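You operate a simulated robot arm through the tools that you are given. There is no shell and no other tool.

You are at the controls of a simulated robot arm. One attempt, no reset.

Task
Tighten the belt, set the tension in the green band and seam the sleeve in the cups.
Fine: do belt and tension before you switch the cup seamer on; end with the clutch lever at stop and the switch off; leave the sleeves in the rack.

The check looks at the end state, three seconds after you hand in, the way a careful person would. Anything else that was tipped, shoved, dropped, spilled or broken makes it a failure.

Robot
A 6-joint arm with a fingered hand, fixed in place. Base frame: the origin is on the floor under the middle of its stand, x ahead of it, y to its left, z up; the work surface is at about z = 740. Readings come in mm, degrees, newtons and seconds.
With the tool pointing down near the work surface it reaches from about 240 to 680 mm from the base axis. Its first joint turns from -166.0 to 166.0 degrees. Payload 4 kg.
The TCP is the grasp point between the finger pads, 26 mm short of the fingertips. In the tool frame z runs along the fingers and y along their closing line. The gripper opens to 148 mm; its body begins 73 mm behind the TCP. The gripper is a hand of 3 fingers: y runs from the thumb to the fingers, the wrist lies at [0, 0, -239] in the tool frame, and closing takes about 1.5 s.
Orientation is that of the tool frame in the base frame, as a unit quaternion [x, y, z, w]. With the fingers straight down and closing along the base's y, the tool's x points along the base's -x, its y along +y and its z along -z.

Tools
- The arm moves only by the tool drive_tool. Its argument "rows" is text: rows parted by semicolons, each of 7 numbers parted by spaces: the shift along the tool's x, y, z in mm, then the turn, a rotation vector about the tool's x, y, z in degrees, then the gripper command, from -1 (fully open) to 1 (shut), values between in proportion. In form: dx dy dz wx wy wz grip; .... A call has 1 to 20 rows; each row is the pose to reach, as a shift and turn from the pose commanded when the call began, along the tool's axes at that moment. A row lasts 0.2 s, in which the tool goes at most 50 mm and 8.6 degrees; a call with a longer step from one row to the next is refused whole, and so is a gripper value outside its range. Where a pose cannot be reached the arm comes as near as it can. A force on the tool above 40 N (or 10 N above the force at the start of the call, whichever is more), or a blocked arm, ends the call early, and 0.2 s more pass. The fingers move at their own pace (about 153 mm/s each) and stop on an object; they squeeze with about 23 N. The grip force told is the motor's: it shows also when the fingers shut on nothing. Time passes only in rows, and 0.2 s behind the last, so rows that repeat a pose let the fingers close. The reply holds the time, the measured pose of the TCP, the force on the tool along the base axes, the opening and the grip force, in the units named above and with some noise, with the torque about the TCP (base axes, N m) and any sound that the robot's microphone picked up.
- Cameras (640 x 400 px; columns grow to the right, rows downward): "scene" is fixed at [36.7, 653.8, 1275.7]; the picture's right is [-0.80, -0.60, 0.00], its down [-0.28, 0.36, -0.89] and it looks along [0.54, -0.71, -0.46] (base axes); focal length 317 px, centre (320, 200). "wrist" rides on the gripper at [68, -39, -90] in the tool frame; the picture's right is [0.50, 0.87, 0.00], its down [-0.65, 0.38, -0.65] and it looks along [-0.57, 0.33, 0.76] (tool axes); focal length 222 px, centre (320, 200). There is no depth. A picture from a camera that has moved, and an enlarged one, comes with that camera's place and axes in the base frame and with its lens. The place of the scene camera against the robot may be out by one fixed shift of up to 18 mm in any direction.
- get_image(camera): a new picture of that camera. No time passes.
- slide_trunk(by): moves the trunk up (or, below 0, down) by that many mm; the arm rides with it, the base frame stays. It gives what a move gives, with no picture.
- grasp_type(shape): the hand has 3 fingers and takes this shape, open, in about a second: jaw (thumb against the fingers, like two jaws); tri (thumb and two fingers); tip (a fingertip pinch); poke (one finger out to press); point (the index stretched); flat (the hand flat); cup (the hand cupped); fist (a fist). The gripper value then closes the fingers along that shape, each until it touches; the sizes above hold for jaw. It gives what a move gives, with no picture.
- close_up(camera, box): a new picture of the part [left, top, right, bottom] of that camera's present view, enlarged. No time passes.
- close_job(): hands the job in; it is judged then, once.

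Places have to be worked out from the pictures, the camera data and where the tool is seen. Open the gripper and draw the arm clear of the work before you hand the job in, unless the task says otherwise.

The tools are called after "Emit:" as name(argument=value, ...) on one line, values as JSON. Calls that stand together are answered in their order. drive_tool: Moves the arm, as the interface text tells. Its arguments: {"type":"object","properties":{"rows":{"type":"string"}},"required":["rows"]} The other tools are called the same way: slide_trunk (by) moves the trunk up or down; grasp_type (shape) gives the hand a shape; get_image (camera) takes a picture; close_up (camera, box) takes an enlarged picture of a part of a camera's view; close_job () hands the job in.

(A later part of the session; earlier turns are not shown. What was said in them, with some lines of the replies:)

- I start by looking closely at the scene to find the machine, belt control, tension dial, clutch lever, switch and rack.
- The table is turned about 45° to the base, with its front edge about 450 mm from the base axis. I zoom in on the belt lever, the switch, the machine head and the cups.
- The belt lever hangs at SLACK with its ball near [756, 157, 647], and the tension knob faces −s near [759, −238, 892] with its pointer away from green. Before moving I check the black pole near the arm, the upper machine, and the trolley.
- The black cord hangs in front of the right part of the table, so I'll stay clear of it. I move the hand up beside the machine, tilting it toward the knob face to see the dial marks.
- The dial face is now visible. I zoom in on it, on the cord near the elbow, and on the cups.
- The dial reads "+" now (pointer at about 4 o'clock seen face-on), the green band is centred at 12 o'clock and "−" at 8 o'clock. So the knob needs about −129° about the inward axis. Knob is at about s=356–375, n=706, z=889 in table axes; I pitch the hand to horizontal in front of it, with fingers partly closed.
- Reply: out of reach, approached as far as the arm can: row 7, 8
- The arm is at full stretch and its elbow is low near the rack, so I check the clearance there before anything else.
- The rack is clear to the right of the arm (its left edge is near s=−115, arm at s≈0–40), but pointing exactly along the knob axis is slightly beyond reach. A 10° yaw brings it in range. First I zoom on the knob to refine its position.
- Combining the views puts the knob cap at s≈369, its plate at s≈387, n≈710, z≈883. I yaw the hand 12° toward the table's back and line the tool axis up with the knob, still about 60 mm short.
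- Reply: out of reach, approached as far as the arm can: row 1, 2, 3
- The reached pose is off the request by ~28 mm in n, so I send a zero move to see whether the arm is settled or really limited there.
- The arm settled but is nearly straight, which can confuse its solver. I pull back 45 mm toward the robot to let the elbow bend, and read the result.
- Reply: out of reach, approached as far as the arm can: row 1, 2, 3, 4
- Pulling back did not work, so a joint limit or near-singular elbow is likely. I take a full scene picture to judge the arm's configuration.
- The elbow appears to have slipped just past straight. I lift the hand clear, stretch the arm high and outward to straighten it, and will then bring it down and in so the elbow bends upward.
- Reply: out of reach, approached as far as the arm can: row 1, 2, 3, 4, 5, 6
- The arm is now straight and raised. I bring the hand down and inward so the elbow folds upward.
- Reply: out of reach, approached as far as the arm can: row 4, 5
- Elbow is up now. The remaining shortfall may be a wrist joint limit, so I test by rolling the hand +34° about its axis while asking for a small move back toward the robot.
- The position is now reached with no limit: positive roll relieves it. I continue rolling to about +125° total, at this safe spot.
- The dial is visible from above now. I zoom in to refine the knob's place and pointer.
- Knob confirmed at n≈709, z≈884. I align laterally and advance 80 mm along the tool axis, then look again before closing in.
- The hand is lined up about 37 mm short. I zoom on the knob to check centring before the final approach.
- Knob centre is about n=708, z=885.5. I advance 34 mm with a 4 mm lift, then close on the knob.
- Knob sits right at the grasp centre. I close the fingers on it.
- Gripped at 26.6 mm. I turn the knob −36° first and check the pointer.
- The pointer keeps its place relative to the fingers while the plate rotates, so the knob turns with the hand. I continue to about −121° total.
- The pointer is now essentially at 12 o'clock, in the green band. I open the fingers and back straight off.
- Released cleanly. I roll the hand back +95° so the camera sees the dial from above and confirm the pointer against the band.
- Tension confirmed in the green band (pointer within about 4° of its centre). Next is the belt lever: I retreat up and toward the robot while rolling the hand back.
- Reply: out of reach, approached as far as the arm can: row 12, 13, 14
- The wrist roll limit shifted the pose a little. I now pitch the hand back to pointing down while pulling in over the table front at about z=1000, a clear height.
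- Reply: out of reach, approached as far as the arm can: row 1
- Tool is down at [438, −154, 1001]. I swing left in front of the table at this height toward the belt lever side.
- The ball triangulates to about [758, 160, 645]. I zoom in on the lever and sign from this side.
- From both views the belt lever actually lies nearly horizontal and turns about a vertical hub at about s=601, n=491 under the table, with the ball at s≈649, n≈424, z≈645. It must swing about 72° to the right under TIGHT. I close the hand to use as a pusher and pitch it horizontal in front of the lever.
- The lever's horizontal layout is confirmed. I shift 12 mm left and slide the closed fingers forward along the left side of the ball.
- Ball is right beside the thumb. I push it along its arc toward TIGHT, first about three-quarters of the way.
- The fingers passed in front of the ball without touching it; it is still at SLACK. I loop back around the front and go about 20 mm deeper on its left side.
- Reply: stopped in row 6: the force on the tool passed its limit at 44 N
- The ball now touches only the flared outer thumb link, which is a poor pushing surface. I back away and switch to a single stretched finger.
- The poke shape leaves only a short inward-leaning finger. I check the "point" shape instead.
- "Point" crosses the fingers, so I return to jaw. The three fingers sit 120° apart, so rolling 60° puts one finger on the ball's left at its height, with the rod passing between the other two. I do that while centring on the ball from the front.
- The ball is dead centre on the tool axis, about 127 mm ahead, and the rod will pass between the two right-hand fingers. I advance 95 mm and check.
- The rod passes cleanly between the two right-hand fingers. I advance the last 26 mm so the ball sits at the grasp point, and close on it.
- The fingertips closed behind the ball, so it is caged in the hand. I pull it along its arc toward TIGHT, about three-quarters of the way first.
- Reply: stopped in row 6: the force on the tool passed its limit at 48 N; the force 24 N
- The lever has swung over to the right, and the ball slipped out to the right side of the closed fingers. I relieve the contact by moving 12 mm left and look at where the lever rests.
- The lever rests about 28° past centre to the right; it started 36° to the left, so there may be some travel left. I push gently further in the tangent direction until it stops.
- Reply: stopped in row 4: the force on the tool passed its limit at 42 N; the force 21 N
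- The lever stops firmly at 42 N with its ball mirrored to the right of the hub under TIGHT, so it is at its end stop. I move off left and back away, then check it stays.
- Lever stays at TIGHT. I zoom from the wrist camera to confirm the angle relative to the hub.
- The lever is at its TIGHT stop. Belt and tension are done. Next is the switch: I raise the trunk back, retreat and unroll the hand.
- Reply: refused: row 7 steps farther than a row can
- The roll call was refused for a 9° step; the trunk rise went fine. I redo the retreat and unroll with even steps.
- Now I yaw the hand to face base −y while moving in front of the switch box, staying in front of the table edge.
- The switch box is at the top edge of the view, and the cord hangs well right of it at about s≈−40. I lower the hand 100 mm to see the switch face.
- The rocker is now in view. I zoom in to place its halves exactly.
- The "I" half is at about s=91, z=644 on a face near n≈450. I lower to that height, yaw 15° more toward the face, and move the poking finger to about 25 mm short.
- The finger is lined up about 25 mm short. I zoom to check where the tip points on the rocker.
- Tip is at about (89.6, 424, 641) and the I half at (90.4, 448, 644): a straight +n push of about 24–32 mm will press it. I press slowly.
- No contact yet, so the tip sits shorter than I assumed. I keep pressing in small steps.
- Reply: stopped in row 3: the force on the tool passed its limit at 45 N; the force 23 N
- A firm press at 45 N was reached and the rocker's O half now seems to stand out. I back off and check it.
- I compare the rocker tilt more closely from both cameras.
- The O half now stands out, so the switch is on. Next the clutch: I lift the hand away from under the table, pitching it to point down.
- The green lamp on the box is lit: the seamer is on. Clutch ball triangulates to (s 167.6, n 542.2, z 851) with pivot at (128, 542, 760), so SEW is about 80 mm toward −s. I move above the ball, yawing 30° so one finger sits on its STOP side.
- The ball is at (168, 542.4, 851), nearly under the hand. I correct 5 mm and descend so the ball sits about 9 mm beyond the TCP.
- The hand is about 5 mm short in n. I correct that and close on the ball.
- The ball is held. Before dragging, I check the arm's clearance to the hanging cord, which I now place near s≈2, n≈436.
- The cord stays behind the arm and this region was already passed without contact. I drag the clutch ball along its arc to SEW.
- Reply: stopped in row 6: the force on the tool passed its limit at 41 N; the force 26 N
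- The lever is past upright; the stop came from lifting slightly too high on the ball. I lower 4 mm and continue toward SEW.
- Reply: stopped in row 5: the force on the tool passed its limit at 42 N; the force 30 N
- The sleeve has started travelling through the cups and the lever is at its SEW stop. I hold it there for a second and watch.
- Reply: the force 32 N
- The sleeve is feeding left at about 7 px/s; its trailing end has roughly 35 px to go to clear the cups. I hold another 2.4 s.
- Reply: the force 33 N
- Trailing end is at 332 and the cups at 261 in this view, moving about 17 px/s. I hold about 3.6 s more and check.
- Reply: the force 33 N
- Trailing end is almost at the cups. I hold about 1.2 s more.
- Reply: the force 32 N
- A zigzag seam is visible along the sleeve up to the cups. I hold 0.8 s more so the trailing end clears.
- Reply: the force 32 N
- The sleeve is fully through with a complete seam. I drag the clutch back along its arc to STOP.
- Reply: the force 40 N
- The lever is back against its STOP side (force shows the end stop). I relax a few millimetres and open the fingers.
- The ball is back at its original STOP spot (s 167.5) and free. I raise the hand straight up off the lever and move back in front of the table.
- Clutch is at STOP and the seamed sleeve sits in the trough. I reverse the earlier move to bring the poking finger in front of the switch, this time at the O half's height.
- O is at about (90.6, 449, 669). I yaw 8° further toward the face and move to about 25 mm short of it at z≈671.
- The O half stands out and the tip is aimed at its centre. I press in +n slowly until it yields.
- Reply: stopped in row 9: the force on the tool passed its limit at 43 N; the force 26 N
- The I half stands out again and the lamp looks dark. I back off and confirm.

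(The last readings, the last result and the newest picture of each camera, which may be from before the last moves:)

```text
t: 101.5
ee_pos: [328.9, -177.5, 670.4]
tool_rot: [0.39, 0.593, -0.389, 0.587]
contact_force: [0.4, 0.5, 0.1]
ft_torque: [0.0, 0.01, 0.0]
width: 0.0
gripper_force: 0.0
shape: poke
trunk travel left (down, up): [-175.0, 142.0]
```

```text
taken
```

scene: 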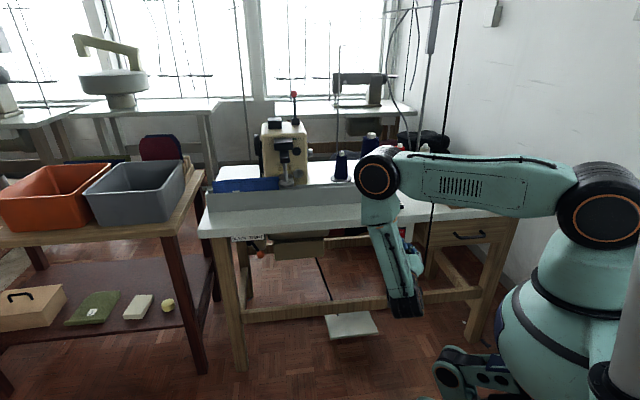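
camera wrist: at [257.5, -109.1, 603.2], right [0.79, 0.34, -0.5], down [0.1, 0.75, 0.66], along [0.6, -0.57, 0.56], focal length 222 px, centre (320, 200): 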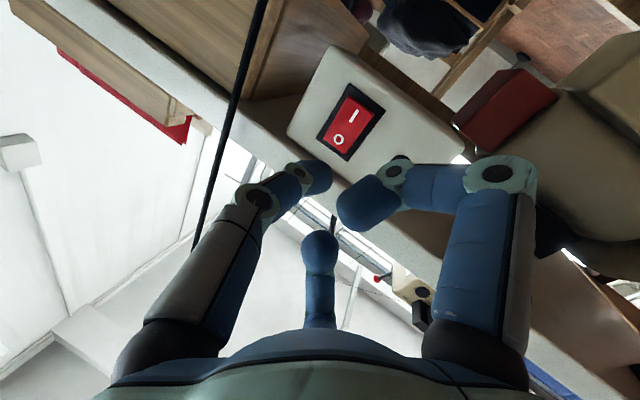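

Now I lift the hand away as before so the lamp, rocker and clutch can be checked clearly.

Emit:
drive_tool(rows="-26.4 11.2 -7.4 0 8.18 0 -1; -52.7 22.5 -14.9 0 16.36 0 -1; -79.1 33.7 -22.3 0 24.54 0 -1; -105.5 44.9 -29.7 0 32.7 0 -1; -131.8 56.1 -37.2 0 40.9 0 -1; -158.2 67.4 -44.6 0 49.1 0 -1; -184.5 78.6 -52.1 0 57.3 0 -1; -210.9 89.8 -59.5 0 65.5 0 -1; -237.3 101 -66.9 0 73.6 0 -1; -263.6 112.3 -74.4 0 81.8 0 -1; -290 123.5 -81.8 0 90 0 -1; -290 123.5 -81.8 0 90 0 -1")

Emit:
get_image(camera="wrist")

Emit:
close_up(camera="scene", box=[340, 150, 440, 260])

Emit:
close_up(camera="scene", box=[195, 85, 345, 275])

```text
t: 104.1
ee_pos: [410.6, -55.8, 962.3]
tool_rot: [0.551, 0.834, 0.001, -0.004]
contact_force: [-0.1, -0.6, -0.2]
ft_torque: [-0.02, 0.02, 0.0]
width: 0.0
gripper_force: 0.2
shape: poke
trunk travel left (down, up): [-175.0, 142.0]
```

```text
taken
camera wrist: at [349.5, -9.5, 1052.1], right [0.6, 0.8, 0.0], down [0.61, -0.46, 0.65], along [0.52, -0.39, -0.76], focal length 222 px, centre (320, 200)
```

wrist: 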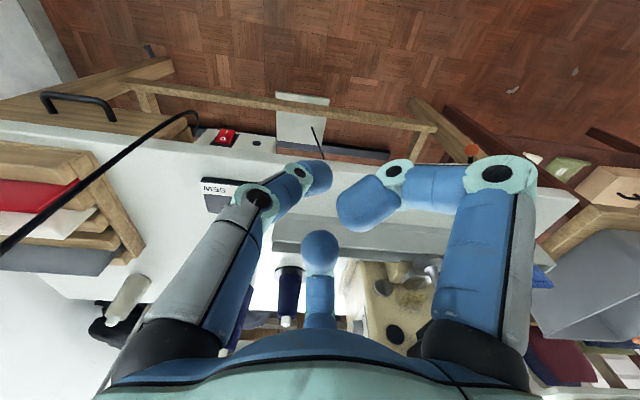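

```text
3.64 times, centred on (390, 205) of scene
camera zoom: at [36.7, 653.8, 1275.7], right [-0.8, -0.6, 0.0], down [-0.28, 0.36, -0.89], along [0.54, -0.71, -0.46], focal length 1153 px, centre (66, 182)
```

zoom: 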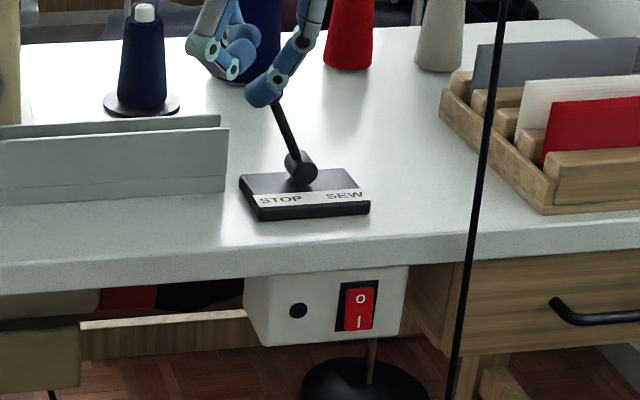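

```text
2.11 times, centred on (270, 180) of scene
camera zoom: at [36.7, 653.8, 1275.7], right [-0.8, -0.6, 0.0], down [-0.28, 0.36, -0.89], along [0.54, -0.71, -0.46], focal length 667 px, centre (425, 242)
```

zoom: 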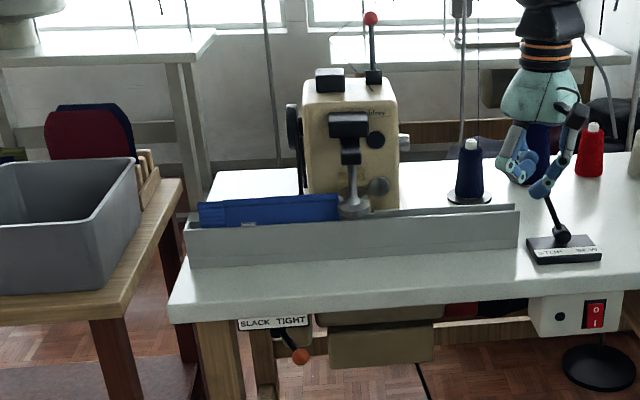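

The lamp is dark, the rocker is back to off, the clutch is at STOP, the belt at TIGHT and the seamed sleeve rests in the trough. I set the hand to open jaw and raise to the starting pose to re-check the dial.

Emit:
grasp_type(shape="jaw")

Emit:
drive_tool(rows="0 0 -30 0 0 0 -1; 0 0 -60 0 0 0 -1; 0 0 -92 0 0 0 -1; -21 -0.4 -92 0 0 -8.4 -1; -42 -0.8 -92 0 0 -16.8 -1; -63 -1.1 -92 0 0 -25.2 -1; -84 -1.5 -92 0 0 -33.5 -1; -105 -1.9 -92 0 0 -41.9 -1; -126 -2.3 -92 0 0 -50.3 -1; -147 -2.6 -92 0 0 -58.6 -1; -168 -3 -92 0 0 -67 -1; -168 -3 -92 0 0 -67 -1")

Emit:
get_image(camera="wrist")

Emit:
get_image(camera="scene")

```text
t: 105.0
ee_pos: [410.9, -55.7, 961.3]
tool_rot: [0.551, 0.834, 0.0, -0.004]
contact_force: [0.1, 0.4, 0.4]
ft_torque: [0.02, 0.0, 0.0]
width: 148.0
gripper_force: 0.0
shape: jaw
trunk travel left (down, up): [-175.0, 142.0]
```

```text
t: 107.6
ee_pos: [476.8, -214.0, 1051.1]
tool_rot: [-0.002, 1.0, 0.002, -0.002]
contact_force: [0.2, -0.4, 0.2]
ft_torque: [-0.01, -0.02, 0.0]
width: 147.9
gripper_force: 0.0
shape: jaw
trunk travel left (down, up): [-175.0, 142.0]
```

```text
taken
camera wrist: at [409.7, -253.6, 1141.0], right [-0.5, 0.86, 0.01], down [0.66, 0.38, 0.65], along [0.56, 0.33, -0.76], focal length 222 px, centre (320, 200)
```

wrist: 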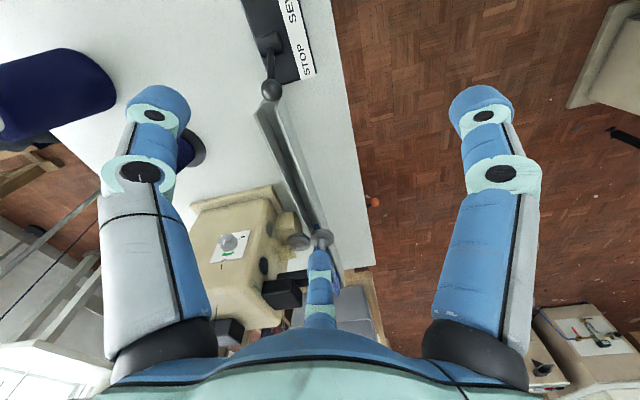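

```text
taken
```

scene: 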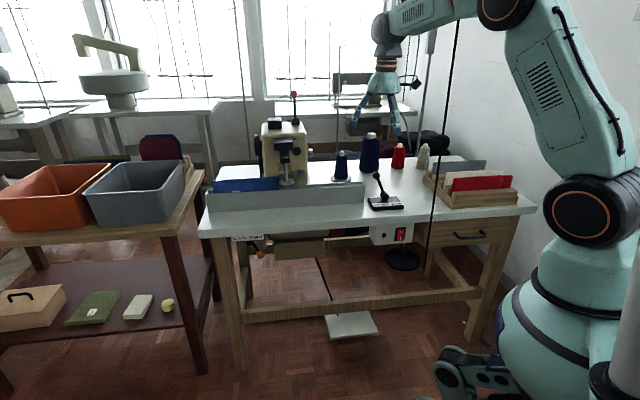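

I zoom in on each item for a last check: dial, clutch, switch, belt lever and sleeve.

Emit:
close_up(camera="wrist", box=[195, 210, 275, 280])

Emit:
close_up(camera="scene", box=[360, 165, 440, 255])

Emit:
close_up(camera="scene", box=[200, 150, 340, 270])

Emit:
close_up(camera="wrist", box=[240, 0, 400, 110])

```text
5.71 times, centred on (235, 245) of wrist
camera zoom: at [409.7, -253.6, 1141.0], right [-0.5, 0.86, 0.01], down [0.66, 0.38, 0.65], along [0.56, 0.33, -0.76], focal length 1269 px, centre (806, -57)
```

zoom: 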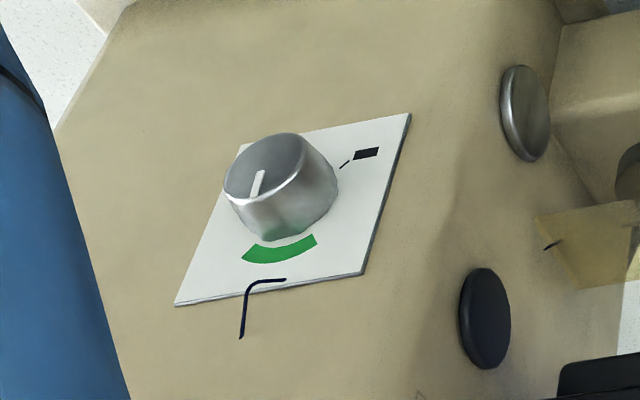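

```text
4.44 times, centred on (400, 210) of scene
camera zoom: at [36.7, 653.8, 1275.7], right [-0.8, -0.6, 0.0], down [-0.28, 0.36, -0.89], along [0.54, -0.71, -0.46], focal length 1409 px, centre (-36, 156)
```

zoom: 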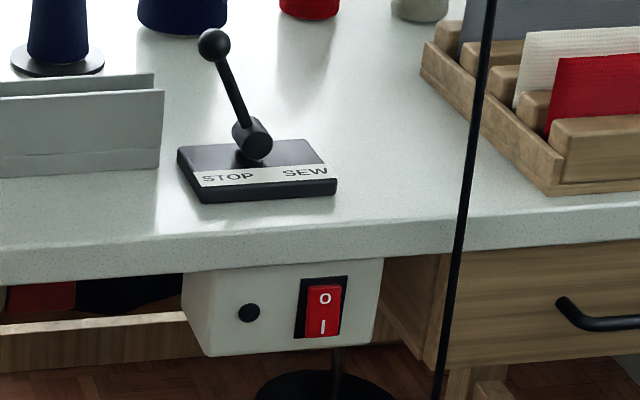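

```text
3.33 times, centred on (270, 210) of scene
camera zoom: at [36.7, 653.8, 1275.7], right [-0.8, -0.6, 0.0], down [-0.28, 0.36, -0.89], along [0.54, -0.71, -0.46], focal length 1057 px, centre (487, 167)
```

zoom: 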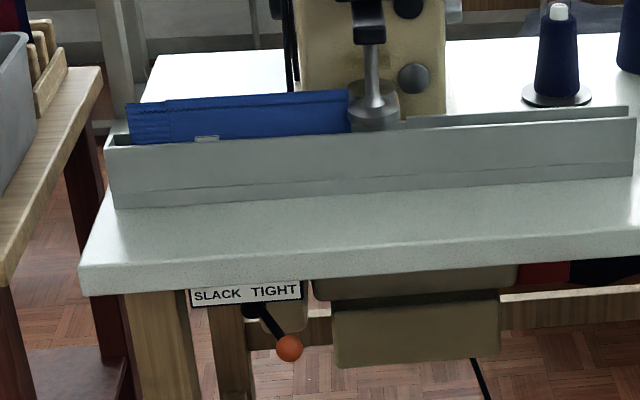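

```text
3.64 times, centred on (320, 55) of wrist
camera zoom: at [409.7, -253.6, 1141.0], right [-0.5, 0.86, 0.01], down [0.66, 0.38, 0.65], along [0.56, 0.33, -0.76], focal length 808 px, centre (320, 727)
```

zoom: 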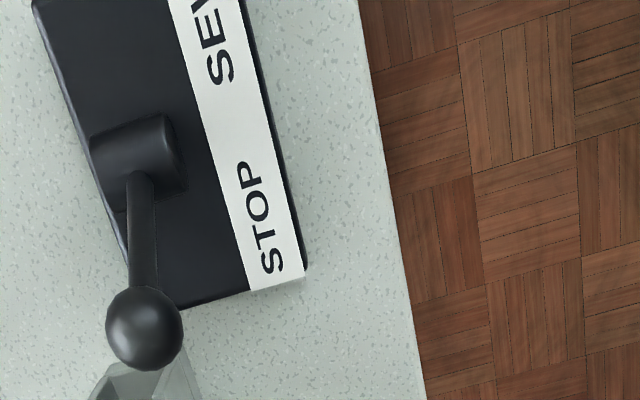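

Everything matches: dial in the green, clutch and rocker exactly as at the start, belt at TIGHT, sleeve seamed and resting in the trough, rack and spools untouched. I draw the open hand a bit further back from the work and then hand in.

Emit:
drive_tool(rows="21 21 -10 0 0 0 -1; 42 42 -20 0 0 0 -1; 64 64 -30 0 0 0 -1; 85 85 -40 0 0 0 -1; 85 85 -40 0 0 0 -1")

Emit:
get_image(camera="scene")

```text
t: 108.8
ee_pos: [392.3, -128.2, 1091.8]
tool_rot: [-0.002, 1.0, 0.003, -0.003]
contact_force: [0.0, -0.1, 0.8]
ft_torque: [-0.02, 0.0, -0.01]
width: 147.7
gripper_force: 0.1
shape: jaw
trunk travel left (down, up): [-175.0, 142.0]
```

```text
taken
```

scene: 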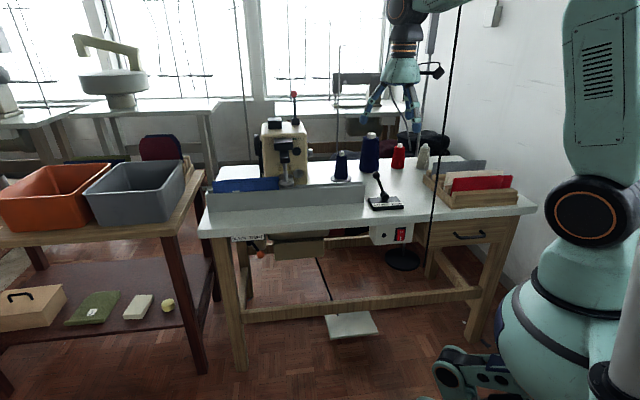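

The arm is clear with the gripper open, and all the items are in their required end state. I hand the job in.

Emit:
close_job()

```text
The job is handed in.
```

The belt is tight, the tension is in the green band, and the sleeve is seamed. I handed the job in; no verdict came back.

- **Belt:** the lever is at TIGHT, pushed until it stopped at about 42 N. My first push missed the ball, so I went back and dragged it over.
- **Tension:** the knob pointer is within about 4° of the middle of the green band.
- **Order:** belt and tension were both set before I switched the seamer on; its green lamp lit.
- **Seam:** I held the clutch at SEW until the sleeve had passed fully through the cups. A zigzag seam shows along its whole length. The sleeve now rests at the left end of the trough.
- **End state:** the clutch ball is back where it started, at STOP. The switch is off and its lamp is dark. The sleeves in the rack and the thread spools look untouched.
- **Arm:** it is drawn back from the table with the gripper open.

The force limit stopped the arm several times, at 41–48 N, while I worked the levers and the switch. I saw no sign of damage or of anything knocked over.
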